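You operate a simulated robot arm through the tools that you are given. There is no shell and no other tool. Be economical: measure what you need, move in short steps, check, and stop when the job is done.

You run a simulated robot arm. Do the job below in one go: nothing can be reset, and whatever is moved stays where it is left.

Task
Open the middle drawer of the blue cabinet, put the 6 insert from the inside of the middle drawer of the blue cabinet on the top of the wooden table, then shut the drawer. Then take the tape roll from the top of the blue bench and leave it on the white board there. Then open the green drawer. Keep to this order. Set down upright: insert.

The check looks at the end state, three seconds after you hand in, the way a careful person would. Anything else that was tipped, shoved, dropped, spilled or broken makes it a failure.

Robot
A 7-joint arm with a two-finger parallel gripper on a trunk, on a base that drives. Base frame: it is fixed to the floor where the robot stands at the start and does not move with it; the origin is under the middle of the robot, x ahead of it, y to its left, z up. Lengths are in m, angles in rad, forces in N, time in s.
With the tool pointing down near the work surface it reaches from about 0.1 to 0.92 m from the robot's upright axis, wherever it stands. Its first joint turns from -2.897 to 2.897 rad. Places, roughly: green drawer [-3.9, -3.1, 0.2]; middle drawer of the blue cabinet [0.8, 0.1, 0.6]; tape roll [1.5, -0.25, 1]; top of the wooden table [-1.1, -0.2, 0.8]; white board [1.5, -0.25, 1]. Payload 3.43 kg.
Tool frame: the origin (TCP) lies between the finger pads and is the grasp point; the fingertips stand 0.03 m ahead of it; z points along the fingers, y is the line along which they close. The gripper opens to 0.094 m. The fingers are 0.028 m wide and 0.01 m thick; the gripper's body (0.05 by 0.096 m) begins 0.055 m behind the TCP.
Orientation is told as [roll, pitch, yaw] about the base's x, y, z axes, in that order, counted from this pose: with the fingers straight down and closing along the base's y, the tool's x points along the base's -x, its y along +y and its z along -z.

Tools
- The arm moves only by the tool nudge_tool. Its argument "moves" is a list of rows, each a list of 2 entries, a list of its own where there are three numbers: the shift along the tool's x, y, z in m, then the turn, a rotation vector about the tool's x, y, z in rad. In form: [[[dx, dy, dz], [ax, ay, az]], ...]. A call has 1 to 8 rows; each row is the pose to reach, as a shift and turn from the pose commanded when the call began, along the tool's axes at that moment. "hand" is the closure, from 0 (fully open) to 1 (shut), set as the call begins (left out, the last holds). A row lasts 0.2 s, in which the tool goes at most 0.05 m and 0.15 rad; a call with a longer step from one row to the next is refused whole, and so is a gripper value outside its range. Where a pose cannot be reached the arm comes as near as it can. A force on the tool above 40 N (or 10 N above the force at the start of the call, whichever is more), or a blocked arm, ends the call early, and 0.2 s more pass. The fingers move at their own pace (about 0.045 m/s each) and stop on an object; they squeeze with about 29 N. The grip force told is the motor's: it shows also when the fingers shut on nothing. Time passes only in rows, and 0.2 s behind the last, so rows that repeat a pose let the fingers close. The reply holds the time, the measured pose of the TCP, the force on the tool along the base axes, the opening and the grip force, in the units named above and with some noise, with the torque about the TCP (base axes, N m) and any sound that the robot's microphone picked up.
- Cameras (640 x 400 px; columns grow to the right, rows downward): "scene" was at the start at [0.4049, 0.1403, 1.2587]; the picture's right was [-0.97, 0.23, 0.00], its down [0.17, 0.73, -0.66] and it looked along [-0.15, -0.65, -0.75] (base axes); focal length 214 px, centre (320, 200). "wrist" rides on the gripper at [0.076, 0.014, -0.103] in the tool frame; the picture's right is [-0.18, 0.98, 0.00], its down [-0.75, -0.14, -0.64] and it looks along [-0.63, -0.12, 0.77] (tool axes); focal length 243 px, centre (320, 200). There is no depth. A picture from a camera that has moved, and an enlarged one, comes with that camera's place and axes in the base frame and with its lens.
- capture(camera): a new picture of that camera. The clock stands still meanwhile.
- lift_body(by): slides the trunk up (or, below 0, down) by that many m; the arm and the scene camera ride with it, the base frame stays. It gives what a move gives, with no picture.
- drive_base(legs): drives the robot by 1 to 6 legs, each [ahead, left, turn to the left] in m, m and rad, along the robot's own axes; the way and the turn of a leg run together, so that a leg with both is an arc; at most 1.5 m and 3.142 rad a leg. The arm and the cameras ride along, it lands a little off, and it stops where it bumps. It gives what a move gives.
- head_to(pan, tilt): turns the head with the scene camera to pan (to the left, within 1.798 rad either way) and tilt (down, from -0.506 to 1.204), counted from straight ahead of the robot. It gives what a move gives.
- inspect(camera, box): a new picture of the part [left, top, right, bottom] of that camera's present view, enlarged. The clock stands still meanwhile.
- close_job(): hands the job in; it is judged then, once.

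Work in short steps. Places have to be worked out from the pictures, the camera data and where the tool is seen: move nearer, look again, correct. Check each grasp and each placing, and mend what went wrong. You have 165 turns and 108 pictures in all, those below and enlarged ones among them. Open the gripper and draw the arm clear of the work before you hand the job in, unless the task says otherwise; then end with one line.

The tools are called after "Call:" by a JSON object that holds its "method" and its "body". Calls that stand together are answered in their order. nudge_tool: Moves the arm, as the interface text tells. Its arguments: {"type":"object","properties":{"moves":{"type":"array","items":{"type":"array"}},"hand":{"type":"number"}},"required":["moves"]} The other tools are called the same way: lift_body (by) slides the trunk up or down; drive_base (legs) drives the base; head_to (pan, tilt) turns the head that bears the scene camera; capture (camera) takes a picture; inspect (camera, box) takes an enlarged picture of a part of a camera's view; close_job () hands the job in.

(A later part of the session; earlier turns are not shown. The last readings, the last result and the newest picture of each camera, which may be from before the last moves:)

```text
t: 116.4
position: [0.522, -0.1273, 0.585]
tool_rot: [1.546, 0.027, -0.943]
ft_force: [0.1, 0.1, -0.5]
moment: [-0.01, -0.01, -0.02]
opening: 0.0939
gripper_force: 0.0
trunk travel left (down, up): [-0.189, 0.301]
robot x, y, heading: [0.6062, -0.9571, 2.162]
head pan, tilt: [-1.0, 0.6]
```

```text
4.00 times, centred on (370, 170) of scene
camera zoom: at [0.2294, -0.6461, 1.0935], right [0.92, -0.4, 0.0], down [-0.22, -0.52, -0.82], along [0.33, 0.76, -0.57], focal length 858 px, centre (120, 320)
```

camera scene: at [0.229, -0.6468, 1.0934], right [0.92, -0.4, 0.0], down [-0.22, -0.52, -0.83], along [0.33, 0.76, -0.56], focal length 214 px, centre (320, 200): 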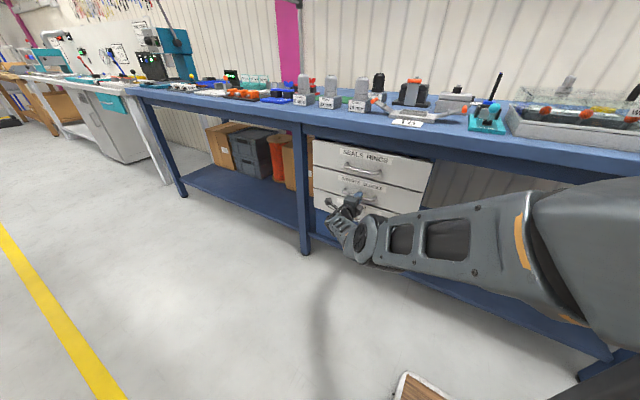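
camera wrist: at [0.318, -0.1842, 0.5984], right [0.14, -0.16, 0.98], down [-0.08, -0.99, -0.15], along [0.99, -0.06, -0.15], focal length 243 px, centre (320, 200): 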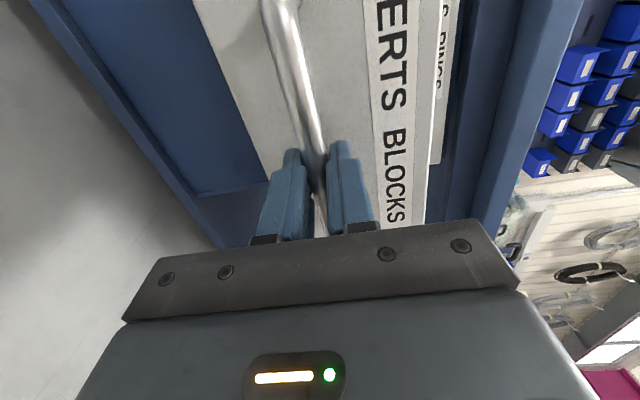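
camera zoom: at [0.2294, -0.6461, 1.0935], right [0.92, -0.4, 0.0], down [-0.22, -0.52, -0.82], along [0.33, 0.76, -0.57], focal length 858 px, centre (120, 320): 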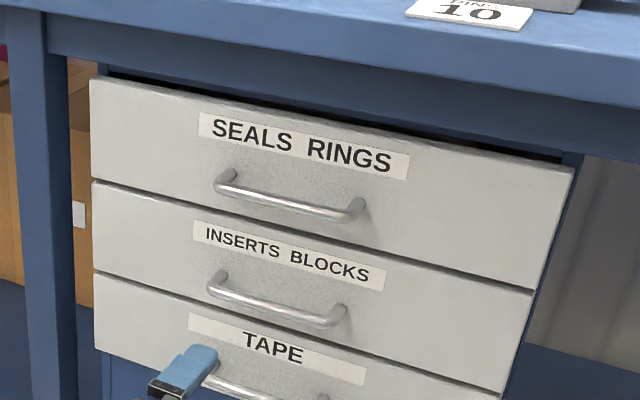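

The drawer is shut and flush. Next, the tape. I twist the tool back while retreating, and raise the trunk.

Call:
{"method": "nudge_tool", "body": {"moves": [[[0, 0.01, -0.025], [0, 0, -0.145]], [[0, 0.02, -0.05], [0, 0, -0.29]], [[0, 0.03, -0.075], [0, 0, -0.435]], [[0, 0.04, -0.1], [0, 0, -0.58]], [[0, 0.05, -0.125], [0, 0, -0.725]], [[0, 0.06, -0.15], [0, 0, -0.87]], [[0, 0.07, -0.175], [0, 0, -1.015]], [[0, 0.08, -0.2], [0, 0, -1.16]]]}}

Call:
{"method": "nudge_tool", "body": {"moves": [[[0, 0, 0], [0, 0, -0.14]], [[0, 0, 0], [0, 0, -0.28]], [[0, 0, 0], [0, 0, -0.41]]]}}

Call:
{"method": "lift_body", "body": {"by": 0.18}}

Call:
{"method": "head_to", "body": {"pan": -1.75, "tilt": 0.5}}

Call:
{"method": "capture", "body": {"camera": "scene"}}

```text
t: 118.2
position: [0.3612, -0.2466, 0.669]
tool_rot: [1.514, -1.134, -0.889]
ft_force: [0.5, -0.4, 0.9]
moment: [0.03, -0.01, 0.02]
opening: 0.0941
gripper_force: 0.1
trunk travel left (down, up): [-0.189, 0.301]
robot x, y, heading: [0.6083, -0.9601, 2.159]
head pan, tilt: [-1.0, 0.6]
```

```text
t: 119.0
position: [0.3628, -0.2459, 0.6681]
tool_rot: [0.82, -1.536, -0.191]
ft_force: [-0.3, -0.5, 0.1]
moment: [0.03, 0.01, 0.01]
opening: 0.094
gripper_force: 0.0
trunk travel left (down, up): [-0.189, 0.301]
robot x, y, heading: [0.6074, -0.9606, 2.166]
head pan, tilt: [-1.0, 0.6]
```

```text
t: 121.0
position: [0.3616, -0.2472, 0.8488]
tool_rot: [0.863, -1.533, -0.233]
ft_force: [0.1, 0.5, 0.0]
moment: [-0.03, 0.01, -0.03]
opening: 0.0941
gripper_force: 0.1
trunk travel left (down, up): [-0.369, 0.121]
robot x, y, heading: [0.6069, -0.9589, 2.162]
head pan, tilt: [-1.0, 0.6]
```

```text
t: 122.1
position: [0.3617, -0.248, 0.8483]
tool_rot: [0.864, -1.535, -0.234]
ft_force: [-0.3, 0.2, 0.2]
moment: [0.02, 0.03, -0.01]
opening: 0.0938
gripper_force: 0.1
trunk travel left (down, up): [-0.369, 0.121]
robot x, y, heading: [0.6069, -0.9568, 2.162]
head pan, tilt: [-1.751, 0.499]
```

```text
46 pictures are left
camera scene: at [0.2773, -0.691, 1.2825], right [0.4, -0.92, 0.0], down [-0.44, -0.19, -0.88], along [0.8, 0.35, -0.48], focal length 214 px, centre (320, 200)
```

scene: 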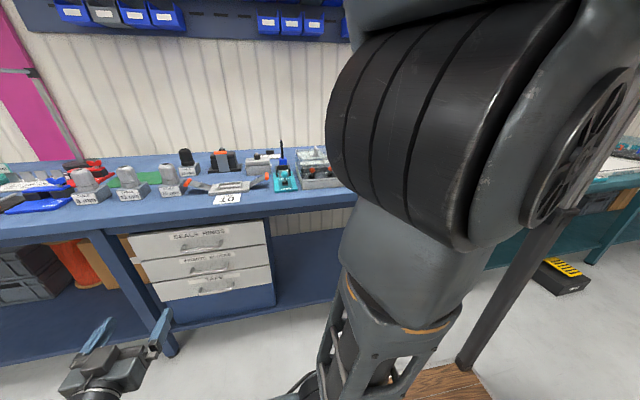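

The arm blocks that view. I transition the arm to the tool-down extended posture, retracing the earlier path.

Call:
{"method": "nudge_tool", "body": {"moves": [[[-0.015, 0.034, 0.021], [0, 0.08, 0]], [[-0.03, 0.068, 0.042], [0, 0.16, 0]], [[-0.044, 0.102, 0.063], [0, 0.24, 0]], [[-0.059, 0.137, 0.084], [0, 0.33, 0]], [[-0.074, 0.171, 0.105], [0, 0.41, 0]], [[-0.088, 0.205, 0.126], [0, 0.49, 0]]]}}

Call:
{"method": "nudge_tool", "body": {"moves": [[[-0.0, 0.02, 0.0], [0, 0.14, 0]], [[0, 0.04, 0.0], [0, 0.28, 0]], [[0, 0.06, 0.0], [0, 0.42, 0]]]}}

```text
t: 123.5
position: [0.3465, -0.0095, 0.9385]
tool_rot: [0.056, -1.056, 0.583]
ft_force: [0.8, 0.7, -0.2]
moment: [0.02, -0.02, 0.0]
opening: 0.0939
gripper_force: 0.1
trunk travel left (down, up): [-0.369, 0.121]
robot x, y, heading: [0.6072, -0.9596, 2.165]
head pan, tilt: [-1.751, 0.499]
```

```text
t: 124.3
position: [0.3113, 0.0401, 0.9406]
tool_rot: [0.034, -0.635, 0.609]
ft_force: [0.0, 0.1, -0.6]
moment: [0.01, -0.03, 0.02]
opening: 0.0939
gripper_force: 0.1
trunk travel left (down, up): [-0.369, 0.121]
robot x, y, heading: [0.6079, -0.9594, 2.164]
head pan, tilt: [-1.751, 0.499]
```

Continue pitching to vertical, moving slightly outward.

Call:
{"method": "nudge_tool", "body": {"moves": [[[-0.02, 0.0, 0.015], [0, 0.14, 0]], [[-0.04, 0, 0.03], [0, 0.28, 0]], [[-0.06, 0, 0.045], [0, 0.42, 0]], [[-0.081, 0, 0.059], [0, 0.56, 0]]]}}

Call:
{"method": "head_to", "body": {"pan": -1.3, "tilt": 0.4}}

Call:
{"method": "capture", "body": {"camera": "scene"}}

```text
t: 125.3
position: [0.3928, 0.0631, 0.9549]
tool_rot: [0.029, -0.074, 0.631]
ft_force: [-1.1, -0.4, -1.6]
moment: [0.0, -0.07, 0.0]
opening: 0.0942
gripper_force: 0.0
out of reach, approached as far as the arm can: row 3, 4
trunk travel left (down, up): [-0.369, 0.121]
robot x, y, heading: [0.606, -0.9568, 2.167]
head pan, tilt: [-1.751, 0.499]
```

```text
t: 126.2
position: [0.3963, 0.064, 0.9548]
tool_rot: [0.026, -0.078, 0.626]
ft_force: [0.2, -0.5, -0.2]
moment: [0.02, 0.02, -0.02]
opening: 0.0941
gripper_force: 0.0
trunk travel left (down, up): [-0.369, 0.121]
robot x, y, heading: [0.611, -0.9625, 2.164]
head pan, tilt: [-1.3, 0.4]
```

```text
45 pictures are left
camera scene: at [0.2544, -0.6572, 1.2916], right [0.76, -0.65, 0.0], down [-0.25, -0.3, -0.92], along [0.6, 0.7, -0.39], focal length 214 px, centre (320, 200)
```

scene: 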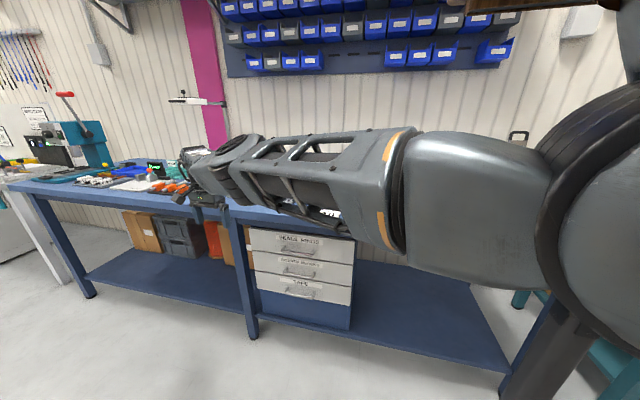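

Now in the extended tool-down posture. Raise the trunk, back out of the aisle to the left, and rotate to face the bench where the tape is.

Call:
{"method": "lift_body", "body": {"by": 0.11}}

Call:
{"method": "drive_base", "body": {"legs": [[0, 0.42, 0], [0, 0, -0.55], [0, 0, -0.55]]}}

Call:
{"method": "head_to", "body": {"pan": -0.4, "tilt": 0.5}}

Call:
{"method": "capture", "body": {"camera": "scene"}}

```text
t: 127.6
position: [0.3969, 0.0634, 1.0658]
tool_rot: [0.028, -0.075, 0.626]
ft_force: [-0.4, 0.1, -0.2]
moment: [0.01, 0.0, 0.0]
opening: 0.094
gripper_force: 0.0
trunk travel left (down, up): [-0.479, 0.011]
robot x, y, heading: [0.6063, -0.9627, 2.165]
head pan, tilt: [-1.3, 0.4]
```

```text
t: 132.8
position: [0.9349, -0.3813, 1.0643]
tool_rot: [0.029, -0.077, -0.261]
ft_force: [0.4, 0.3, -0.5]
moment: [0.02, 0.02, 0.01]
opening: 0.0941
gripper_force: 0.1
trunk travel left (down, up): [-0.479, 0.011]
robot x, y, heading: [0.2712, -1.1907, 1.273]
head pan, tilt: [-1.3, 0.4]
stopped in leg 3: the robot was blocked; the commanded pose is now the measured one
```

```text
t: 134.0
position: [0.9344, -0.3814, 1.0651]
tool_rot: [0.027, -0.075, -0.261]
ft_force: [0.0, 0.1, 0.0]
moment: [-0.04, 0.0, 0.03]
opening: 0.094
gripper_force: 0.1
trunk travel left (down, up): [-0.479, 0.011]
robot x, y, heading: [0.2732, -1.1873, 1.27]
head pan, tilt: [-0.4, 0.499]
```

```text
44 pictures are left
camera scene: at [0.2502, -0.6508, 1.3925], right [0.77, -0.64, 0.0], down [-0.31, -0.37, -0.88], along [0.56, 0.67, -0.48], focal length 214 px, centre (320, 200)
```

scene: 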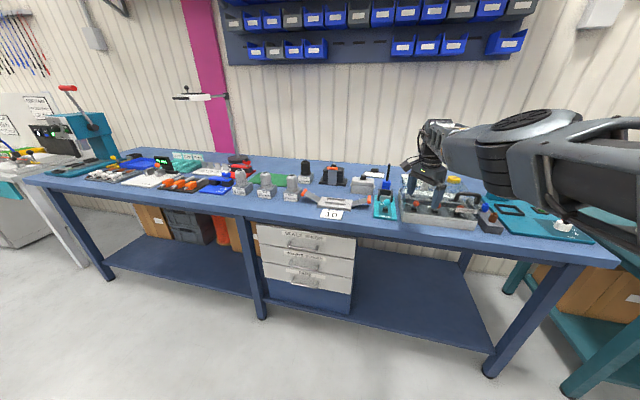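

Turn was blocked. Check whether the gripper is touching the tray's clear cover.

Call:
{"method": "inspect", "body": {"camera": "scene", "box": [360, 110, 520, 240]}}

Call:
{"method": "capture", "body": {"camera": "wrist"}}

```text
3.08 times, centred on (440, 175) of scene
camera zoom: at [0.2502, -0.6508, 1.3925], right [0.77, -0.64, 0.0], down [-0.31, -0.37, -0.88], along [0.56, 0.67, -0.48], focal length 660 px, centre (-49, 277)
```

zoom: 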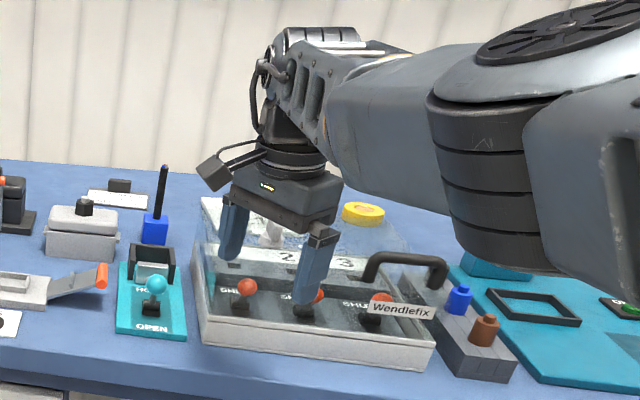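

```text
42 pictures are left
camera wrist: at [0.857, -0.3481, 1.1619], right [0.43, 0.9, 0.04], down [0.64, -0.34, 0.69], along [0.64, -0.27, -0.72], focal length 243 px, centre (320, 200)
```

wrist: 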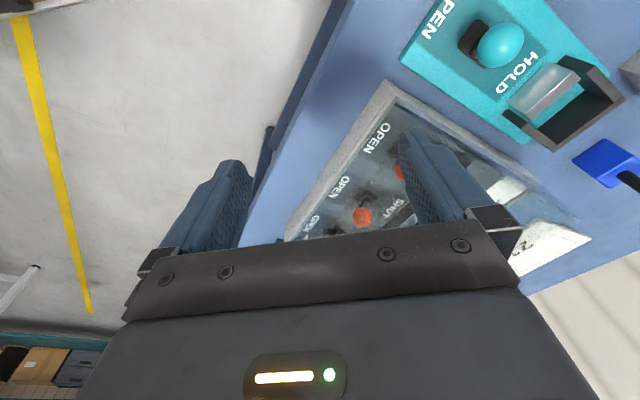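

Likely the finger touched the tray's handle on the way; tray still looks parallel. I turn back slightly and reverse away from the bench.

Call:
{"method": "drive_base", "body": {"legs": [[0, 0, 0.06], [-0.2, 0, 0]]}}

Call:
{"method": "head_to", "body": {"pan": 1.75, "tilt": 0.8}}

Call:
{"method": "capture", "body": {"camera": "scene"}}

```text
t: 135.6
position: [0.8582, -0.3839, 1.0638]
tool_rot: [0.027, -0.075, -0.155]
ft_force: [-0.5, -0.7, 0.1]
moment: [-0.05, 0.04, 0.01]
opening: 0.094
gripper_force: 0.0
trunk travel left (down, up): [-0.479, 0.011]
robot x, y, heading: [0.2848, -1.2574, 1.376]
head pan, tilt: [-0.4, 0.499]
stopped in leg 2: the robot was blocked; the commanded pose is now the measured one
```

```text
t: 137.6
position: [0.8578, -0.3833, 1.0618]
tool_rot: [0.024, -0.076, -0.155]
ft_force: [-0.8, 0.4, 0.3]
moment: [-0.03, 0.04, -0.02]
opening: 0.0939
gripper_force: 0.0
trunk travel left (down, up): [-0.479, 0.011]
robot x, y, heading: [0.2798, -1.2584, 1.379]
head pan, tilt: [1.751, 0.799]
```

```text
41 pictures are left
camera scene: at [0.0757, -0.7971, 1.3666], right [0.02, 1.0, 0.0], down [0.72, -0.01, -0.7], along [-0.7, 0.01, -0.72], focal length 214 px, centre (320, 200)
```

scene: 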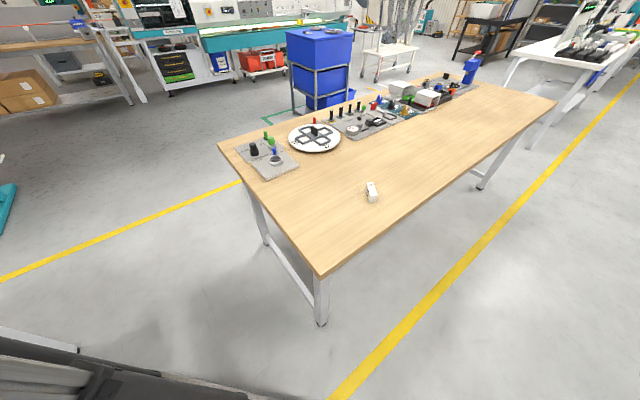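

The base rear is against another table behind, not the gripper. I raise the tool a bit more for clearance over the tray, then move forward-left slightly and rotate.

Call:
{"method": "nudge_tool", "body": {"moves": [[[0, 0, -0.03], [0, 0, 0]], [[0, 0, -0.06], [0, 0, 0]]]}}

Call:
{"method": "drive_base", "body": {"legs": [[0.12, 0.0, 0], [0, 0, -0.33]]}}

Call:
{"method": "head_to", "body": {"pan": -0.4, "tilt": 0.5}}

Call:
{"method": "capture", "body": {"camera": "scene"}}

```text
t: 138.2
position: [0.8522, -0.3824, 1.1235]
tool_rot: [0.025, -0.074, -0.156]
ft_force: [-0.4, -0.3, -1.0]
moment: [0.01, -0.01, 0.01]
opening: 0.0941
gripper_force: 0.2
trunk travel left (down, up): [-0.479, 0.011]
robot x, y, heading: [0.2847, -1.2557, 1.374]
head pan, tilt: [1.751, 0.799]
```

```text
t: 140.5
position: [1.1327, -0.504, 1.1227]
tool_rot: [0.024, -0.076, -0.492]
ft_force: [0.1, -0.1, -0.4]
moment: [-0.02, 0.01, -0.01]
opening: 0.0941
gripper_force: 0.1
trunk travel left (down, up): [-0.479, 0.011]
robot x, y, heading: [0.3098, -1.1442, 1.041]
head pan, tilt: [1.751, 0.799]
```

```text
t: 142.5
position: [1.1338, -0.5043, 1.1235]
tool_rot: [0.024, -0.075, -0.492]
ft_force: [-0.3, -0.7, -0.7]
moment: [-0.02, -0.02, -0.01]
opening: 0.094
gripper_force: 0.0
trunk travel left (down, up): [-0.479, 0.011]
robot x, y, heading: [0.305, -1.1405, 1.035]
head pan, tilt: [-0.4, 0.499]
```

```text
40 pictures are left
camera scene: at [0.4105, -0.6115, 1.3925], right [0.6, -0.8, 0.0], down [-0.38, -0.29, -0.88], along [0.7, 0.52, -0.48], focal length 214 px, centre (320, 200)
```

scene: 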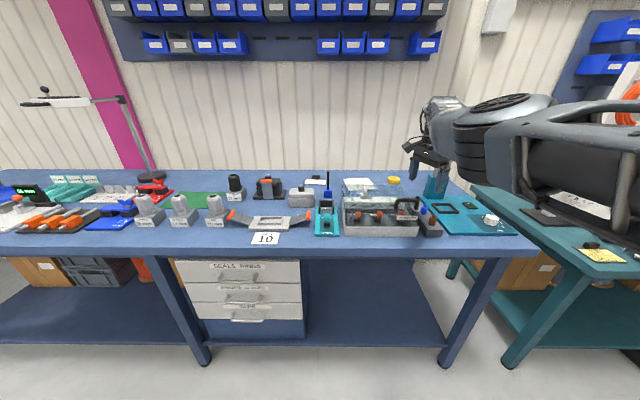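

Good view; zoom in on the tape and the white board.

Call:
{"method": "inspect", "body": {"camera": "scene", "box": [320, 150, 464, 240]}}

```text
4.44 times, centred on (392, 195) of scene
camera zoom: at [0.4105, -0.6115, 1.3925], right [0.6, -0.8, 0.0], down [-0.38, -0.29, -0.88], along [0.7, 0.52, -0.48], focal length 953 px, centre (0, 222)
```

zoom: 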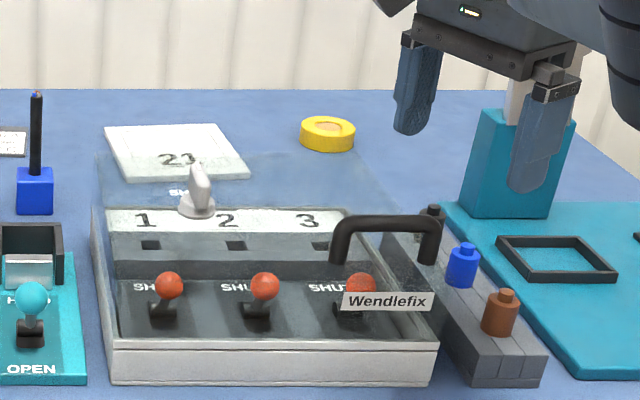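

Tape estimated at (1.48,-0.30), board centre at (1.355,-0.167), both on z≈0.92. The path over the tray is clear at this height; drive ahead 0.35 and right 0.194.

Call:
{"method": "drive_base", "body": {"legs": [[0.2, -0.11, 0], [0.13, -0.08, 0]]}}

Call:
{"method": "capture", "body": {"camera": "scene"}}

Call:
{"method": "capture", "body": {"camera": "wrist"}}

```text
t: 145.2
position: [1.4662, -0.3198, 1.1228]
tool_rot: [0.024, -0.075, -0.494]
ft_force: [-1.1, 0.1, 0.0]
moment: [-0.01, 0.02, 0.0]
opening: 0.0944
gripper_force: 0.1
trunk travel left (down, up): [-0.479, 0.011]
robot x, y, heading: [0.6428, -0.9555, 1.035]
head pan, tilt: [-0.4, 0.499]
```

```text
38 pictures are left
camera scene: at [0.7431, -0.4265, 1.3926], right [0.6, -0.8, 0.0], down [-0.38, -0.28, -0.88], along [0.71, 0.52, -0.48], focal length 214 px, centre (320, 200)
```

scene: 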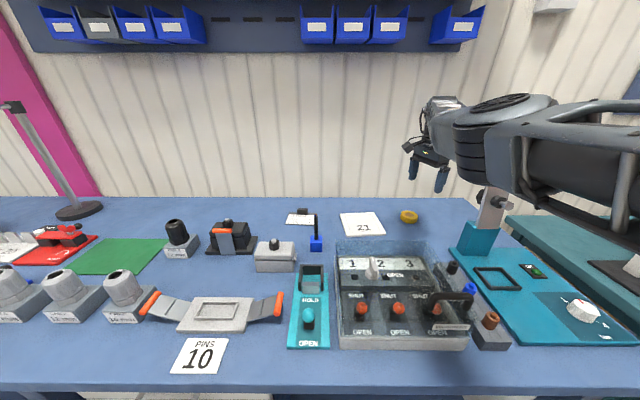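

```text
37 pictures are left
camera wrist: at [1.3983, -0.2695, 1.2201], right [0.63, 0.78, 0.04], down [0.55, -0.47, 0.69], along [0.56, -0.41, -0.72], focal length 243 px, centre (320, 200)
```

wrist: 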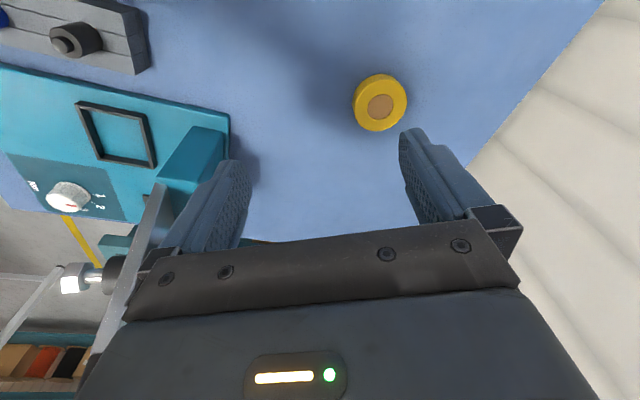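

Refined: tape about (1.548,-0.28), board centre about (1.40,-0.15), bench top ≈0.90. Drive a bit further to be over the tape.

Call:
{"method": "drive_base", "body": {"legs": [[0.076, -0.05, 0]]}}

Call:
{"method": "capture", "body": {"camera": "wrist"}}

```text
t: 146.3
position: [1.5482, -0.2815, 1.1227]
tool_rot: [0.025, -0.075, -0.495]
ft_force: [-0.7, -0.1, -0.4]
moment: [-0.01, 0.0, 0.03]
opening: 0.0939
gripper_force: 0.1
trunk travel left (down, up): [-0.479, 0.011]
robot x, y, heading: [0.7189, -0.9161, 1.037]
head pan, tilt: [-0.4, 0.499]
```

```text
36 pictures are left
camera wrist: at [1.48, -0.2309, 1.2201], right [0.63, 0.78, 0.04], down [0.55, -0.47, 0.69], along [0.56, -0.41, -0.72], focal length 243 px, centre (320, 200)
```

wrist: 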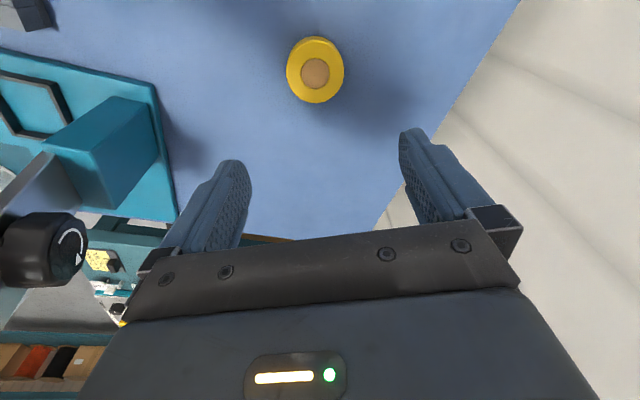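

Tape top triangulated at (1.553,-0.281,0.91), right below the TCP. Before lowering, check clearances between arm, column and tray.

Call:
{"method": "capture", "body": {"camera": "scene"}}

```text
35 pictures are left
camera scene: at [0.8248, -0.3876, 1.3926], right [0.59, -0.8, 0.0], down [-0.38, -0.28, -0.88], along [0.71, 0.52, -0.48], focal length 214 px, centre (320, 200)
```

scene: 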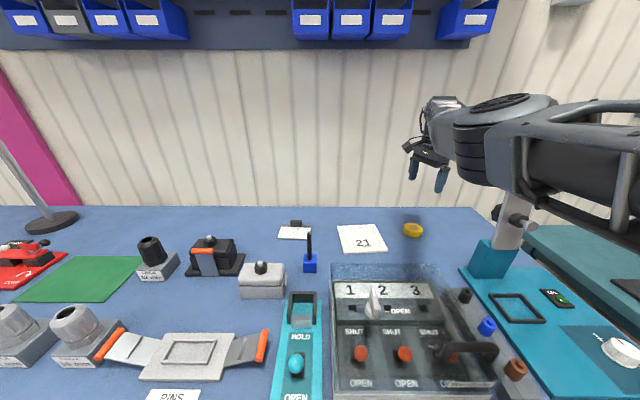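

The upper arm is above the tray handle (top ≈1.01), so I lower mostly with the arm instead of the trunk.

Call:
{"method": "nudge_tool", "body": {"moves": [[[0, 0, 0.03], [0, 0, 0]], [[0, 0, 0.06], [0, 0, 0]], [[0, 0, 0.09], [0, 0, 0]]]}}

Call:
{"method": "capture", "body": {"camera": "wrist"}}

```text
t: 147.1
position: [1.5481, -0.2875, 1.0318]
tool_rot: [0.025, -0.074, -0.494]
ft_force: [-0.1, -0.1, -0.2]
moment: [0.03, 0.03, -0.03]
opening: 0.0942
gripper_force: 0.1
out of reach, approached as far as the arm can: row 3
trunk travel left (down, up): [-0.479, 0.011]
robot x, y, heading: [0.725, -0.9144, 1.039]
head pan, tilt: [-0.4, 0.499]
```

```text
34 pictures are left
camera wrist: at [1.4809, -0.2366, 1.1294], right [0.63, 0.78, 0.04], down [0.55, -0.47, 0.69], along [0.56, -0.41, -0.72], focal length 243 px, centre (320, 200)
```

wrist: 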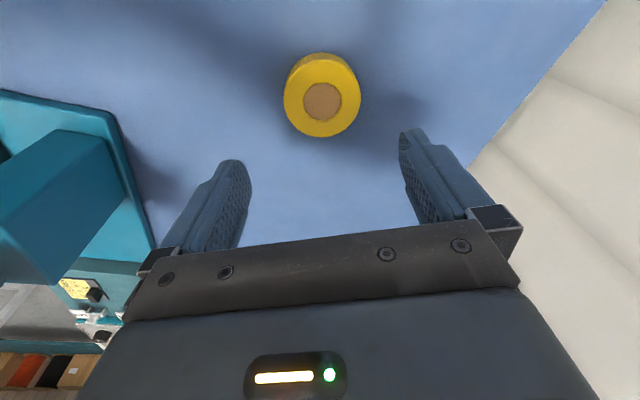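

Well centred. Lower the trunk 0.06 and re-check.

Call:
{"method": "lift_body", "body": {"by": -0.06}}

Call:
{"method": "capture", "body": {"camera": "wrist"}}

Call:
{"method": "capture", "body": {"camera": "scene"}}

```text
t: 148.1
position: [1.5479, -0.2874, 0.9722]
tool_rot: [0.025, -0.075, -0.495]
ft_force: [-0.2, 0.1, -0.4]
moment: [-0.01, -0.04, 0.04]
opening: 0.0945
gripper_force: 0.0
trunk travel left (down, up): [-0.419, 0.071]
robot x, y, heading: [0.7205, -0.9167, 1.032]
head pan, tilt: [-0.4, 0.499]
```

```text
33 pictures are left
camera wrist: at [1.481, -0.2367, 1.0699], right [0.63, 0.78, 0.04], down [0.55, -0.47, 0.69], along [0.56, -0.41, -0.72], focal length 243 px, centre (320, 200)
```

wrist: 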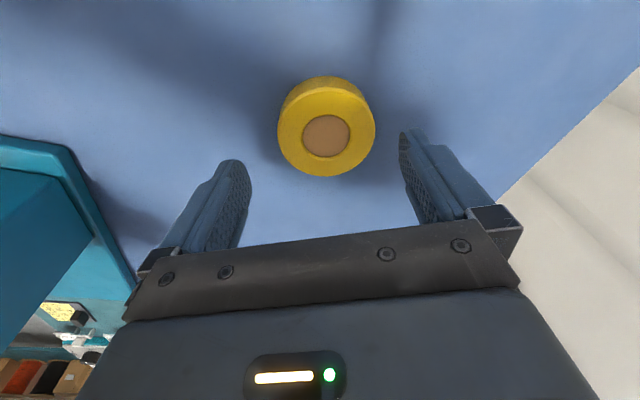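

```text
32 pictures are left
camera scene: at [0.825, -0.3875, 1.3326], right [0.59, -0.8, 0.0], down [-0.38, -0.28, -0.88], along [0.71, 0.52, -0.48], focal length 214 px, centre (320, 200)
```

scene: 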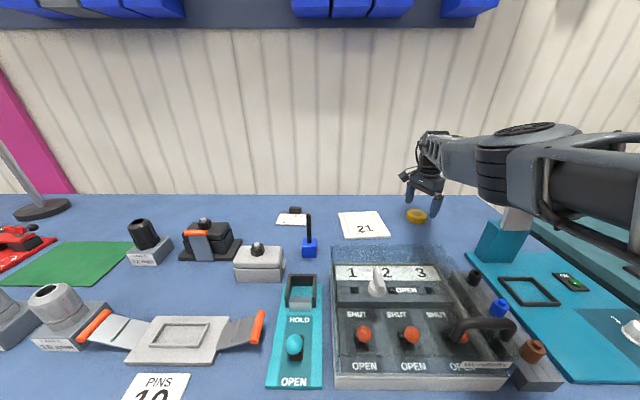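

Tape (Ø≈0.075) is centred laterally; needs about 0.01 forward. Shift and lower a further 0.035.

Call:
{"method": "nudge_tool", "body": {"moves": [[[-0.009, 0.002, 0.0], [0, 0, 0]]]}}

Call:
{"method": "lift_body", "body": {"by": -0.035}}

Call:
{"method": "capture", "body": {"camera": "wrist"}}

```text
t: 148.5
position: [1.5511, -0.2931, 0.9736]
tool_rot: [0.024, -0.076, -0.493]
ft_force: [0.1, -0.4, 0.0]
moment: [0.02, -0.02, -0.01]
opening: 0.0937
gripper_force: 0.0
out of reach, approached as far as the arm can: row 1
trunk travel left (down, up): [-0.419, 0.071]
robot x, y, heading: [0.72, -0.9161, 1.037]
head pan, tilt: [-0.4, 0.499]
```

```text
t: 149.3
position: [1.5514, -0.2934, 0.9382]
tool_rot: [0.022, -0.075, -0.494]
ft_force: [1.0, -0.8, -1.1]
moment: [0.01, -0.02, -0.02]
opening: 0.0943
gripper_force: 0.1
trunk travel left (down, up): [-0.384, 0.106]
robot x, y, heading: [0.7243, -0.9162, 1.039]
head pan, tilt: [-0.4, 0.499]
```

```text
31 pictures are left
camera wrist: at [1.4844, -0.2428, 1.0356], right [0.63, 0.78, 0.04], down [0.55, -0.47, 0.69], along [0.56, -0.41, -0.72], focal length 243 px, centre (320, 200)
```

wrist: 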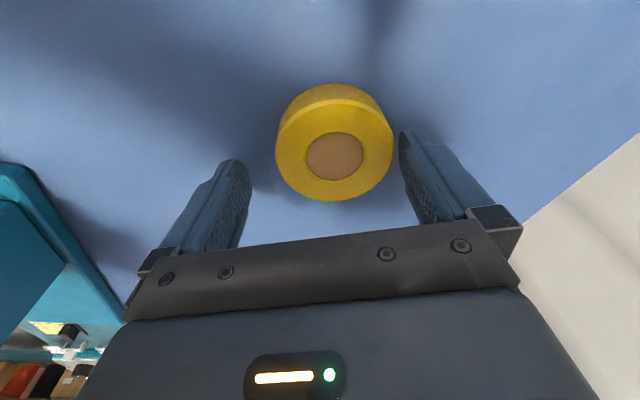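

Arm only slides along its arc, so I correct with a small base move (~0.012 ahead).

Call:
{"method": "drive_base", "body": {"legs": [[0.012, -0.004, 0]]}}

Call:
{"method": "capture", "body": {"camera": "wrist"}}

```text
t: 150.1
position: [1.5602, -0.2848, 0.9379]
tool_rot: [0.025, -0.076, -0.495]
ft_force: [-0.3, -0.7, 0.9]
moment: [0.01, 0.02, -0.03]
opening: 0.094
gripper_force: 0.0
trunk travel left (down, up): [-0.384, 0.106]
robot x, y, heading: [0.7332, -0.9035, 1.036]
head pan, tilt: [-0.4, 0.499]
```

```text
30 pictures are left
camera wrist: at [1.4939, -0.2343, 1.0356], right [0.63, 0.78, 0.04], down [0.55, -0.47, 0.69], along [0.56, -0.41, -0.72], focal length 243 px, centre (320, 200)
```

wrist: 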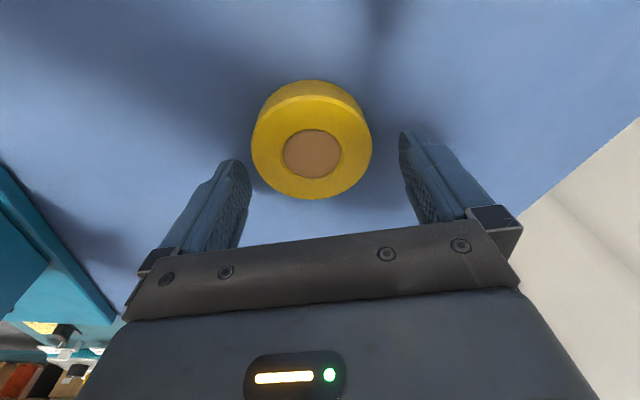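

Now about 0.008 too far along +y; use the arm's arc motion to correct.

Call:
{"method": "nudge_tool", "body": {"moves": [[[0, -0.007, 0.0], [0, 0, 0]], [[0, -0.007, 0.0], [0, 0, 0]]]}}

Call:
{"method": "capture", "body": {"camera": "wrist"}}

```text
t: 150.7
position: [1.5579, -0.2907, 0.9397]
tool_rot: [0.025, -0.074, -0.495]
ft_force: [0.2, -0.1, -0.1]
moment: [0.0, 0.04, -0.01]
opening: 0.0939
gripper_force: 0.2
trunk travel left (down, up): [-0.384, 0.106]
robot x, y, heading: [0.7323, -0.9035, 1.047]
head pan, tilt: [-0.4, 0.499]
```

```text
29 pictures are left
camera wrist: at [1.4906, -0.2405, 1.0363], right [0.63, 0.78, 0.04], down [0.55, -0.47, 0.69], along [0.56, -0.41, -0.72], focal length 243 px, centre (320, 200)
```

wrist: 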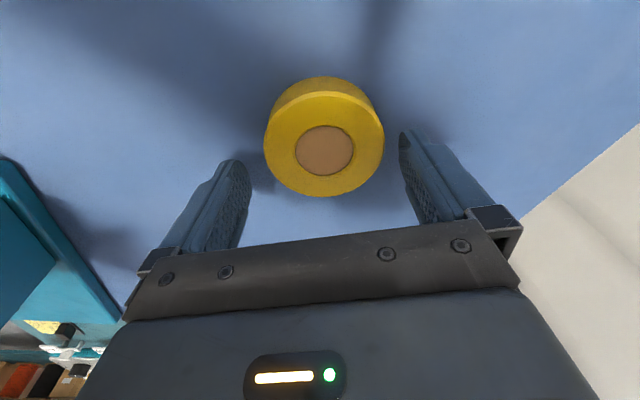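

Centred. Lower 0.025 and check.

Call:
{"method": "lift_body", "body": {"by": -0.025}}

Call:
{"method": "capture", "body": {"camera": "wrist"}}

```text
t: 151.1
position: [1.5589, -0.291, 0.9318]
tool_rot: [0.028, -0.077, -0.495]
ft_force: [-10.7, -5.1, 13.9]
moment: [-0.73, 0.84, -0.32]
opening: 0.0941
gripper_force: 0.2
trunk travel left (down, up): [-0.37, 0.12]
robot x, y, heading: [0.7291, -0.9078, 1.042]
head pan, tilt: [-0.4, 0.499]
stopped: the force on the tool passed its limit at 52 N (the readings are from after the stop); the commanded pose is now the measured one
```

```text
28 pictures are left
camera wrist: at [1.4906, -0.24, 1.0293], right [0.63, 0.78, 0.04], down [0.54, -0.47, 0.69], along [0.56, -0.41, -0.72], focal length 243 px, centre (320, 200)
```

wrist: 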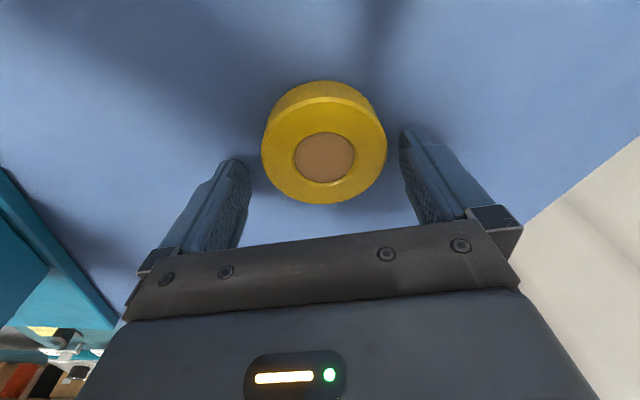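

The fingertips touched the bench surface (z≈0.90), so the tape is between the fingers. Rise 3 mm and close.

Call:
{"method": "lift_body", "body": {"by": 0.006}}

Call:
{"method": "nudge_tool", "body": {"hand": 1, "moves": [[[0, 0, 0], [0, 0, 0]], [[0, 0, 0], [0, 0, 0]], [[0, 0, 0], [0, 0, 0]], [[0, 0, 0], [0, 0, 0]]]}}

Call:
{"method": "capture", "body": {"camera": "wrist"}}

```text
t: 151.7
position: [1.5585, -0.2895, 0.9364]
tool_rot: [0.027, -0.077, -0.493]
ft_force: [0.6, -0.2, -0.5]
moment: [0.04, 0.0, 0.05]
opening: 0.0941
gripper_force: 0.0
trunk travel left (down, up): [-0.376, 0.114]
robot x, y, heading: [0.7317, -0.9107, 1.042]
head pan, tilt: [-0.4, 0.499]
```

```text
t: 152.7
position: [1.559, -0.2901, 0.9362]
tool_rot: [0.026, -0.078, -0.493]
ft_force: [-0.1, -0.4, -0.3]
moment: [-0.04, -0.02, -0.01]
opening: 0.0649
gripper_force: 28.6
trunk travel left (down, up): [-0.376, 0.114]
robot x, y, heading: [0.7301, -0.9095, 1.039]
head pan, tilt: [-0.4, 0.499]
```

```text
27 pictures are left
camera wrist: at [1.4913, -0.2396, 1.0336], right [0.63, 0.78, 0.04], down [0.54, -0.47, 0.69], along [0.56, -0.41, -0.72], focal length 243 px, centre (320, 200)
```

wrist: 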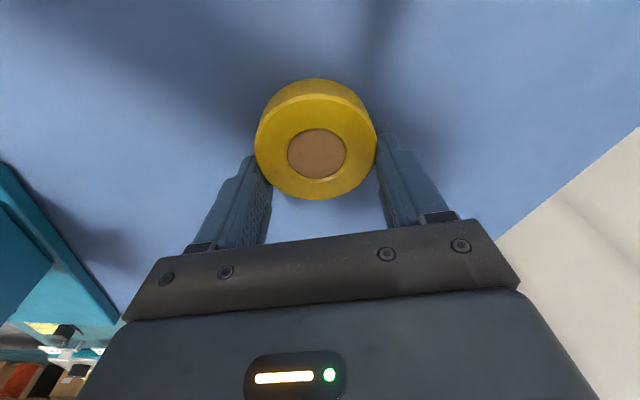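

Gripped (0.065). Lift 0.06 with the trunk and check it stays.

Call:
{"method": "lift_body", "body": {"by": 0.06}}

Call:
{"method": "capture", "body": {"camera": "wrist"}}

Call:
{"method": "capture", "body": {"camera": "scene"}}

```text
t: 153.7
position: [1.5599, -0.2892, 0.9961]
tool_rot: [0.026, -0.077, -0.493]
ft_force: [-0.2, -0.8, -0.9]
moment: [0.01, -0.01, 0.0]
opening: 0.0647
gripper_force: 28.8
trunk travel left (down, up): [-0.436, 0.054]
robot x, y, heading: [0.7312, -0.9063, 1.037]
head pan, tilt: [-0.4, 0.499]
```

```text
26 pictures are left
camera wrist: at [1.4913, -0.2396, 1.0934], right [0.63, 0.78, 0.04], down [0.54, -0.47, 0.69], along [0.56, -0.41, -0.72], focal length 243 px, centre (320, 200)
```

wrist: 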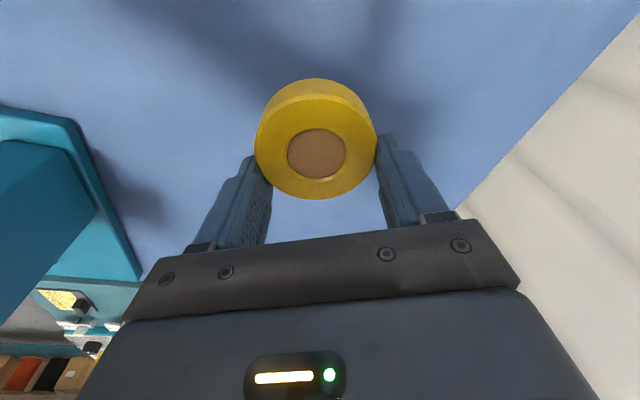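

```text
25 pictures are left
camera scene: at [0.8345, -0.379, 1.3494], right [0.6, -0.8, 0.0], down [-0.38, -0.28, -0.88], along [0.71, 0.52, -0.48], focal length 214 px, centre (320, 200)
```

scene: 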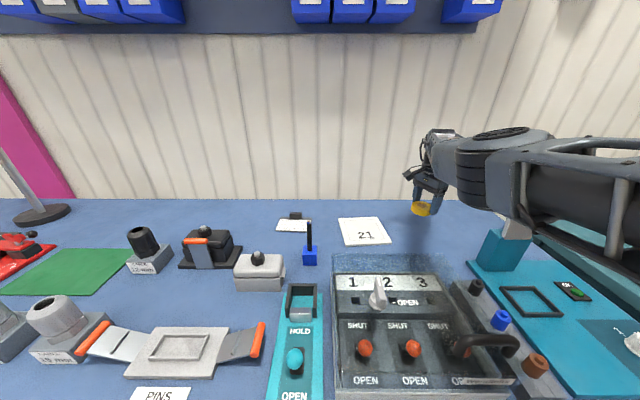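

Tape held. The board centre is at (1.40,-0.15). Raise slightly and drive left 0.206, ahead 0.04.

Call:
{"method": "lift_body", "body": {"by": 0.04}}

Call:
{"method": "drive_base", "body": {"legs": [[0.04, 0.206, 0]]}}

Call:
{"method": "capture", "body": {"camera": "scene"}}

Call:
{"method": "capture", "body": {"camera": "wrist"}}

```text
t: 154.5
position: [1.5592, -0.289, 1.0369]
tool_rot: [0.027, -0.077, -0.492]
ft_force: [-0.9, 1.1, -0.3]
moment: [-0.01, 0.01, -0.02]
opening: 0.0648
gripper_force: 29.0
trunk travel left (down, up): [-0.476, 0.014]
robot x, y, heading: [0.7295, -0.9034, 1.042]
head pan, tilt: [-0.4, 0.499]
```

```text
t: 156.1
position: [1.4017, -0.1478, 1.0367]
tool_rot: [0.026, -0.077, -0.49]
ft_force: [-0.5, 1.0, -0.8]
moment: [0.02, 0.0, -0.02]
opening: 0.065
gripper_force: 29.0
trunk travel left (down, up): [-0.476, 0.014]
robot x, y, heading: [0.5731, -0.765, 1.04]
head pan, tilt: [-0.4, 0.499]
```

```text
24 pictures are left
camera scene: at [0.6766, -0.2396, 1.3895], right [0.6, -0.8, 0.0], down [-0.38, -0.29, -0.88], along [0.7, 0.53, -0.48], focal length 214 px, centre (320, 200)
```

scene: 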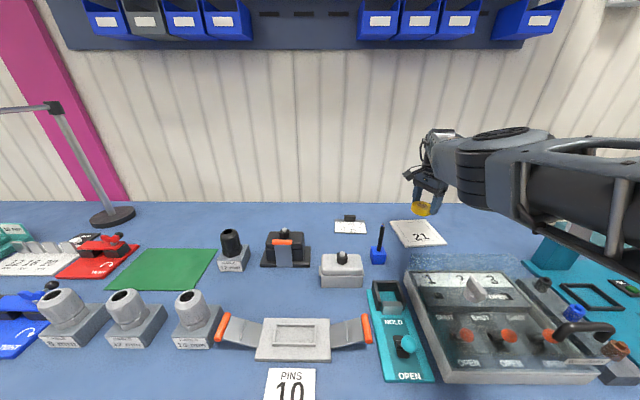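

```text
23 pictures are left
camera wrist: at [1.3329, -0.0977, 1.1335], right [0.62, 0.78, 0.04], down [0.55, -0.47, 0.69], along [0.56, -0.41, -0.72], focal length 243 px, centre (320, 200)
```

wrist: 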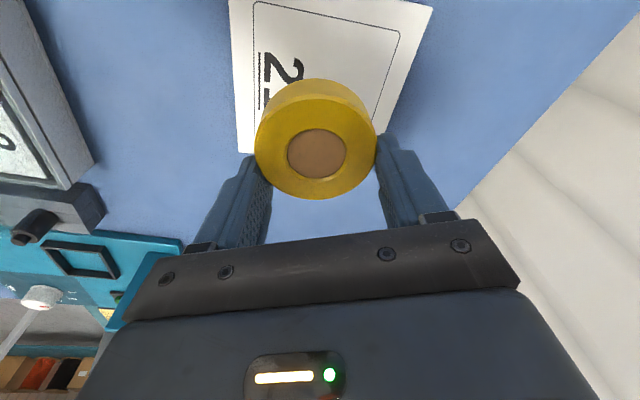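

Positioned over the board centre. Lower with the trunk until contact.

Call:
{"method": "lift_body", "body": {"by": -0.08}}

Call:
{"method": "lift_body", "body": {"by": -0.025}}

Call:
{"method": "capture", "body": {"camera": "wrist"}}

```text
t: 157.3
position: [1.4018, -0.1472, 0.9576]
tool_rot: [0.026, -0.077, -0.49]
ft_force: [0.2, -0.5, -0.9]
moment: [0.03, 0.01, -0.02]
opening: 0.0649
gripper_force: 28.9
trunk travel left (down, up): [-0.396, 0.094]
robot x, y, heading: [0.5723, -0.769, 1.043]
head pan, tilt: [-0.4, 0.499]
```

```text
t: 157.9
position: [1.4015, -0.1481, 0.9425]
tool_rot: [0.029, -0.082, -0.492]
ft_force: [-0.5, -0.5, 11.0]
moment: [-0.26, 0.24, -0.02]
opening: 0.065
gripper_force: 29.3
trunk travel left (down, up): [-0.374, 0.116]
robot x, y, heading: [0.5769, -0.7724, 1.039]
head pan, tilt: [-0.4, 0.499]
stopped: the force on the tool passed its limit at 53 N (the readings are from after the stop); the commanded pose is now the measured one
```

```text
22 pictures are left
camera wrist: at [1.334, -0.0972, 1.0387], right [0.62, 0.78, 0.04], down [0.54, -0.47, 0.7], along [0.57, -0.41, -0.72], focal length 243 px, centre (320, 200)
```

wrist: 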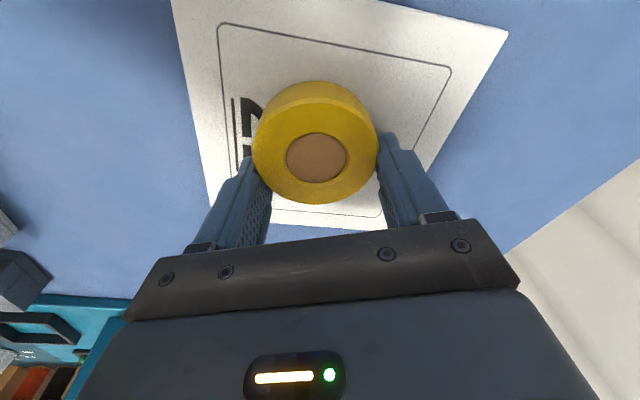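

Tape is on the board. Release and rise.

Call:
{"method": "nudge_tool", "body": {"hand": 0, "moves": [[[0, 0, 0], [0, 0, 0]], [[0, 0, 0], [0, 0, 0]], [[0, 0, 0], [0, 0, 0]], [[0, 0, 0], [0, 0, 0]]]}}

Call:
{"method": "lift_body", "body": {"by": 0.11}}

Call:
{"method": "nudge_tool", "body": {"moves": [[[0, 0, -0.03], [0, 0, 0]], [[0, 0, -0.06], [0, 0, 0]]]}}

Call:
{"method": "capture", "body": {"camera": "wrist"}}

```text
t: 158.9
position: [1.4027, -0.1466, 0.9413]
tool_rot: [0.032, -0.082, -0.49]
ft_force: [2.8, 5.4, 21.9]
moment: [-0.64, 0.62, -0.04]
opening: 0.0903
gripper_force: 0.1
trunk travel left (down, up): [-0.374, 0.116]
robot x, y, heading: [0.5773, -0.7681, 1.04]
head pan, tilt: [-0.4, 0.499]
```

```text
t: 160.3
position: [1.4022, -0.148, 1.0511]
tool_rot: [0.028, -0.082, -0.491]
ft_force: [0.6, -0.6, 0.1]
moment: [0.04, 0.03, -0.01]
opening: 0.0939
gripper_force: 0.0
trunk travel left (down, up): [-0.484, 0.006]
robot x, y, heading: [0.5743, -0.7681, 1.037]
head pan, tilt: [-0.4, 0.499]
```

```text
t: 160.9
position: [1.3963, -0.1453, 1.111]
tool_rot: [0.029, -0.08, -0.492]
ft_force: [0.4, 0.3, 0.4]
moment: [-0.05, 0.05, -0.03]
opening: 0.0941
gripper_force: 0.1
trunk travel left (down, up): [-0.484, 0.006]
robot x, y, heading: [0.5727, -0.7695, 1.041]
head pan, tilt: [-0.4, 0.499]
```

```text
21 pictures are left
camera wrist: at [1.3278, -0.0962, 1.2077], right [0.62, 0.78, 0.04], down [0.54, -0.47, 0.7], along [0.56, -0.41, -0.72], focal length 243 px, centre (320, 200)
```

wrist: 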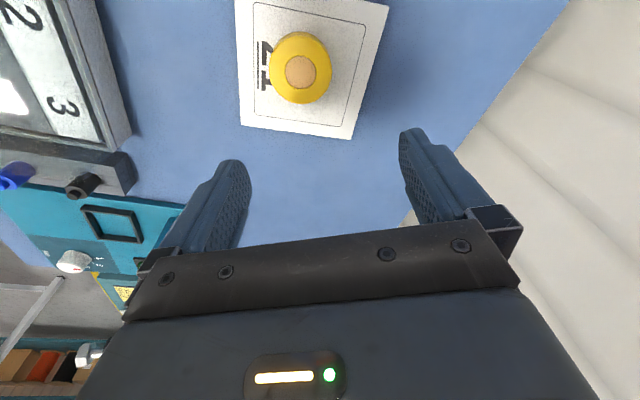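

Tape rests flat on the white board, gripper clear. Now the green drawer. I back away from the bench along its normal, then look toward (-3.9,-3.1).

Call:
{"method": "drive_base", "body": {"legs": [[-0.2, 0.09, 0], [-0.2, 0.09, 0]]}}

Call:
{"method": "drive_base", "body": {"legs": [[0, 0, 0.6], [0, 0, 0.6]]}}

Call:
{"method": "head_to", "body": {"pan": 1.4, "tilt": 0.4}}

Call:
{"method": "capture", "body": {"camera": "scene"}}

```text
t: 163.9
position: [1.0346, -0.3988, 1.1106]
tool_rot: [0.029, -0.08, -0.488]
ft_force: [0.6, 0.9, 0.5]
moment: [-0.01, -0.01, 0.01]
opening: 0.0941
gripper_force: 0.1
trunk travel left (down, up): [-0.484, 0.006]
robot x, y, heading: [0.2148, -1.0223, 1.048]
head pan, tilt: [-0.4, 0.499]
```

```text
t: 167.6
position: [-0.0586, -0.0299, 1.1105]
tool_rot: [0.028, -0.081, 0.699]
ft_force: [-0.7, -1.3, 0.1]
moment: [0.0, 0.01, 0.0]
opening: 0.094
gripper_force: 0.1
trunk travel left (down, up): [-0.484, 0.006]
robot x, y, heading: [0.2146, -1.0215, 2.23]
head pan, tilt: [-0.4, 0.499]
```

```text
t: 169.4
position: [-0.0601, -0.0302, 1.1114]
tool_rot: [0.029, -0.08, 0.699]
ft_force: [-0.1, -0.2, 0.9]
moment: [0.02, 0.01, 0.01]
opening: 0.094
gripper_force: 0.1
trunk travel left (down, up): [-0.484, 0.006]
robot x, y, heading: [0.2158, -1.0234, 2.231]
head pan, tilt: [1.4, 0.4]
```

```text
20 pictures are left
camera scene: at [-0.2949, -0.864, 1.4069], right [-0.47, 0.88, 0.0], down [0.34, 0.18, -0.92], along [-0.81, -0.43, -0.39], focal length 214 px, centre (320, 200)
```

scene: 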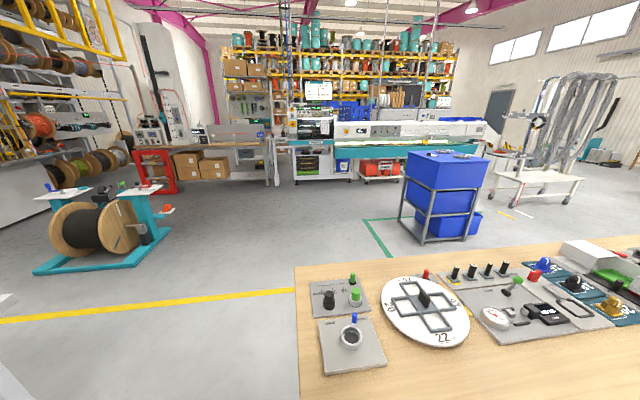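

Call:
{"method": "inspect", "body": {"camera": "scene", "box": [260, 110, 420, 210]}}

```text
4.00 times, centred on (340, 160) of scene
camera zoom: at [-0.2949, -0.864, 1.4069], right [-0.47, 0.88, 0.0], down [0.34, 0.18, -0.92], along [-0.81, -0.43, -0.39], focal length 858 px, centre (240, 360)
```

zoom: 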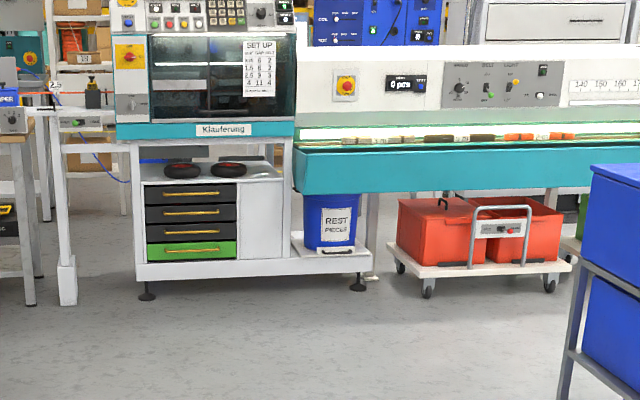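

The green drawer (bottom one of the machine, yellow bar handle) is near (-3.95,-3.1,0.2); its front is parallel to the bench, facing +n. First fold the arm into the forward-pointing posture here in the aisle.

Call:
{"method": "nudge_tool", "body": {"moves": [[[0.03, 0, 0], [0, -0.14, 0]], [[0.06, 0, 0], [0, -0.28, 0]], [[0.09, 0, 0], [0, -0.42, 0]], [[0.12, 0, 0], [0, -0.56, 0]]]}}

Call:
{"method": "nudge_tool", "body": {"moves": [[[0, 0, 0], [0, -0.14, 0]], [[0, 0, 0], [0, -0.28, 0]], [[0, 0, 0], [0, -0.42, 0]]]}}

Call:
{"method": "nudge_tool", "body": {"moves": [[[0.026, -0.033, -0.012], [0, -0.085, 0]], [[0.052, -0.067, -0.024], [0, -0.17, 0]], [[0.078, -0.1, -0.036], [0, -0.25, 0]], [[0.105, -0.133, -0.047], [0, -0.335, 0]], [[0.131, -0.167, -0.059], [0, -0.42, 0]], [[0.157, -0.2, -0.071], [0, -0.5, 0]]]}}

```text
t: 170.4
position: [-0.1496, -0.106, 1.1024]
tool_rot: [0.036, -0.642, 0.679]
ft_force: [-0.5, -0.3, -0.1]
moment: [-0.02, 0.02, 0.01]
opening: 0.0942
gripper_force: 0.1
trunk travel left (down, up): [-0.484, 0.006]
robot x, y, heading: [0.216, -1.0239, 2.225]
head pan, tilt: [1.4, 0.4]
```

```text
t: 171.2
position: [-0.1505, -0.1077, 1.102]
tool_rot: [0.06, -1.062, 0.65]
ft_force: [0.0, 0.6, 0.7]
moment: [0.01, 0.0, 0.01]
opening: 0.0941
gripper_force: 0.1
trunk travel left (down, up): [-0.484, 0.006]
robot x, y, heading: [0.2112, -1.0237, 2.231]
head pan, tilt: [1.4, 0.4]
```

```text
t: 172.6
position: [-0.1271, -0.3451, 0.9948]
tool_rot: [1.31, -1.542, -0.605]
ft_force: [-0.1, 0.3, -0.5]
moment: [-0.02, 0.0, 0.0]
opening: 0.094
gripper_force: 0.1
trunk travel left (down, up): [-0.484, 0.006]
robot x, y, heading: [0.2139, -1.0227, 2.239]
head pan, tilt: [1.4, 0.4]
```

Folded. Check the passage between the wooden table and the white structure behind.

Call:
{"method": "drive_base", "body": {"legs": [[0, 0, 0.6]]}}

Call:
{"method": "head_to", "body": {"pan": 1.4, "tilt": 0.6}}

Call:
{"method": "capture", "body": {"camera": "scene"}}

```text
t: 174.6
position: [-0.4441, -0.6465, 0.9949]
tool_rot: [1.238, -1.541, 0.046]
ft_force: [-0.9, -0.4, 1.3]
moment: [0.01, -0.04, 0.03]
opening: 0.0939
gripper_force: 0.2
trunk travel left (down, up): [-0.484, 0.006]
robot x, y, heading: [0.2141, -1.0247, 2.812]
head pan, tilt: [1.4, 0.4]
```

```text
t: 175.3
position: [-0.4446, -0.6466, 0.9945]
tool_rot: [1.241, -1.542, 0.043]
ft_force: [0.5, 1.0, -0.1]
moment: [0.01, 0.0, 0.03]
opening: 0.0941
gripper_force: 0.0
trunk travel left (down, up): [-0.484, 0.006]
robot x, y, heading: [0.2124, -1.0218, 2.814]
head pan, tilt: [1.4, 0.6]
```

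```text
18 pictures are left
camera scene: at [-0.2951, -1.1677, 1.3887], right [-0.88, 0.48, 0.0], down [0.27, 0.5, -0.83], along [-0.39, -0.73, -0.56], focal length 214 px, centre (320, 200)
```

scene: 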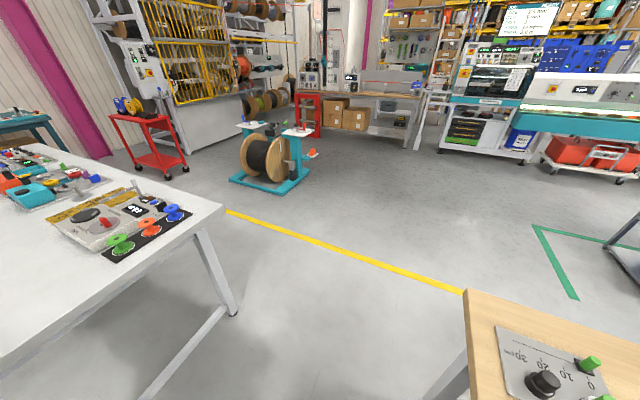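

Two tables form a ~1.03 m wide corridor along −n centred at t≈-1.03, leading straight toward the machine. I turn to −n, centre, and drive through.

Call:
{"method": "drive_base", "body": {"legs": [[0, 0, 0.95], [0.1, 0.07, 0], [1.1, 0, 0], [1.0, 0, 0]]}}

Call:
{"method": "head_to", "body": {"pan": -0.2, "tilt": 0.5}}

Call:
{"method": "capture", "body": {"camera": "scene"}}

```text
t: 189.1
position: [-2.2173, -2.7134, 0.9934]
tool_rot: [1.24, -1.542, 1.013]
ft_force: [0.3, -0.3, 0.0]
moment: [-0.02, -0.03, 0.02]
opening: 0.094
gripper_force: 0.1
trunk travel left (down, up): [-0.484, 0.006]
robot x, y, heading: [-1.531, -2.3861, -2.5]
head pan, tilt: [1.4, 0.6]
```

```text
t: 190.7
position: [-2.2171, -2.7134, 0.9939]
tool_rot: [1.243, -1.541, 1.015]
ft_force: [0.4, 0.4, -0.1]
moment: [0.0, 0.0, 0.04]
opening: 0.0938
gripper_force: 0.1
trunk travel left (down, up): [-0.484, 0.006]
robot x, y, heading: [-1.5347, -2.3844, -2.499]
head pan, tilt: [-0.201, 0.499]
```

```text
17 pictures are left
camera scene: at [-1.8249, -2.8456, 1.3977], right [-0.43, 0.9, 0.0], down [0.43, 0.21, -0.88], along [-0.79, -0.38, -0.48], focal length 214 px, centre (320, 200)
```

scene: 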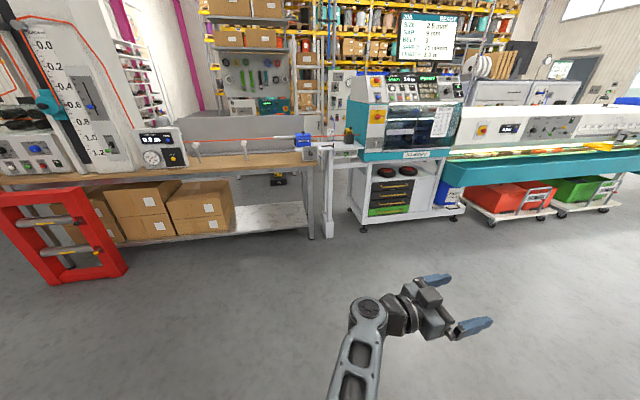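

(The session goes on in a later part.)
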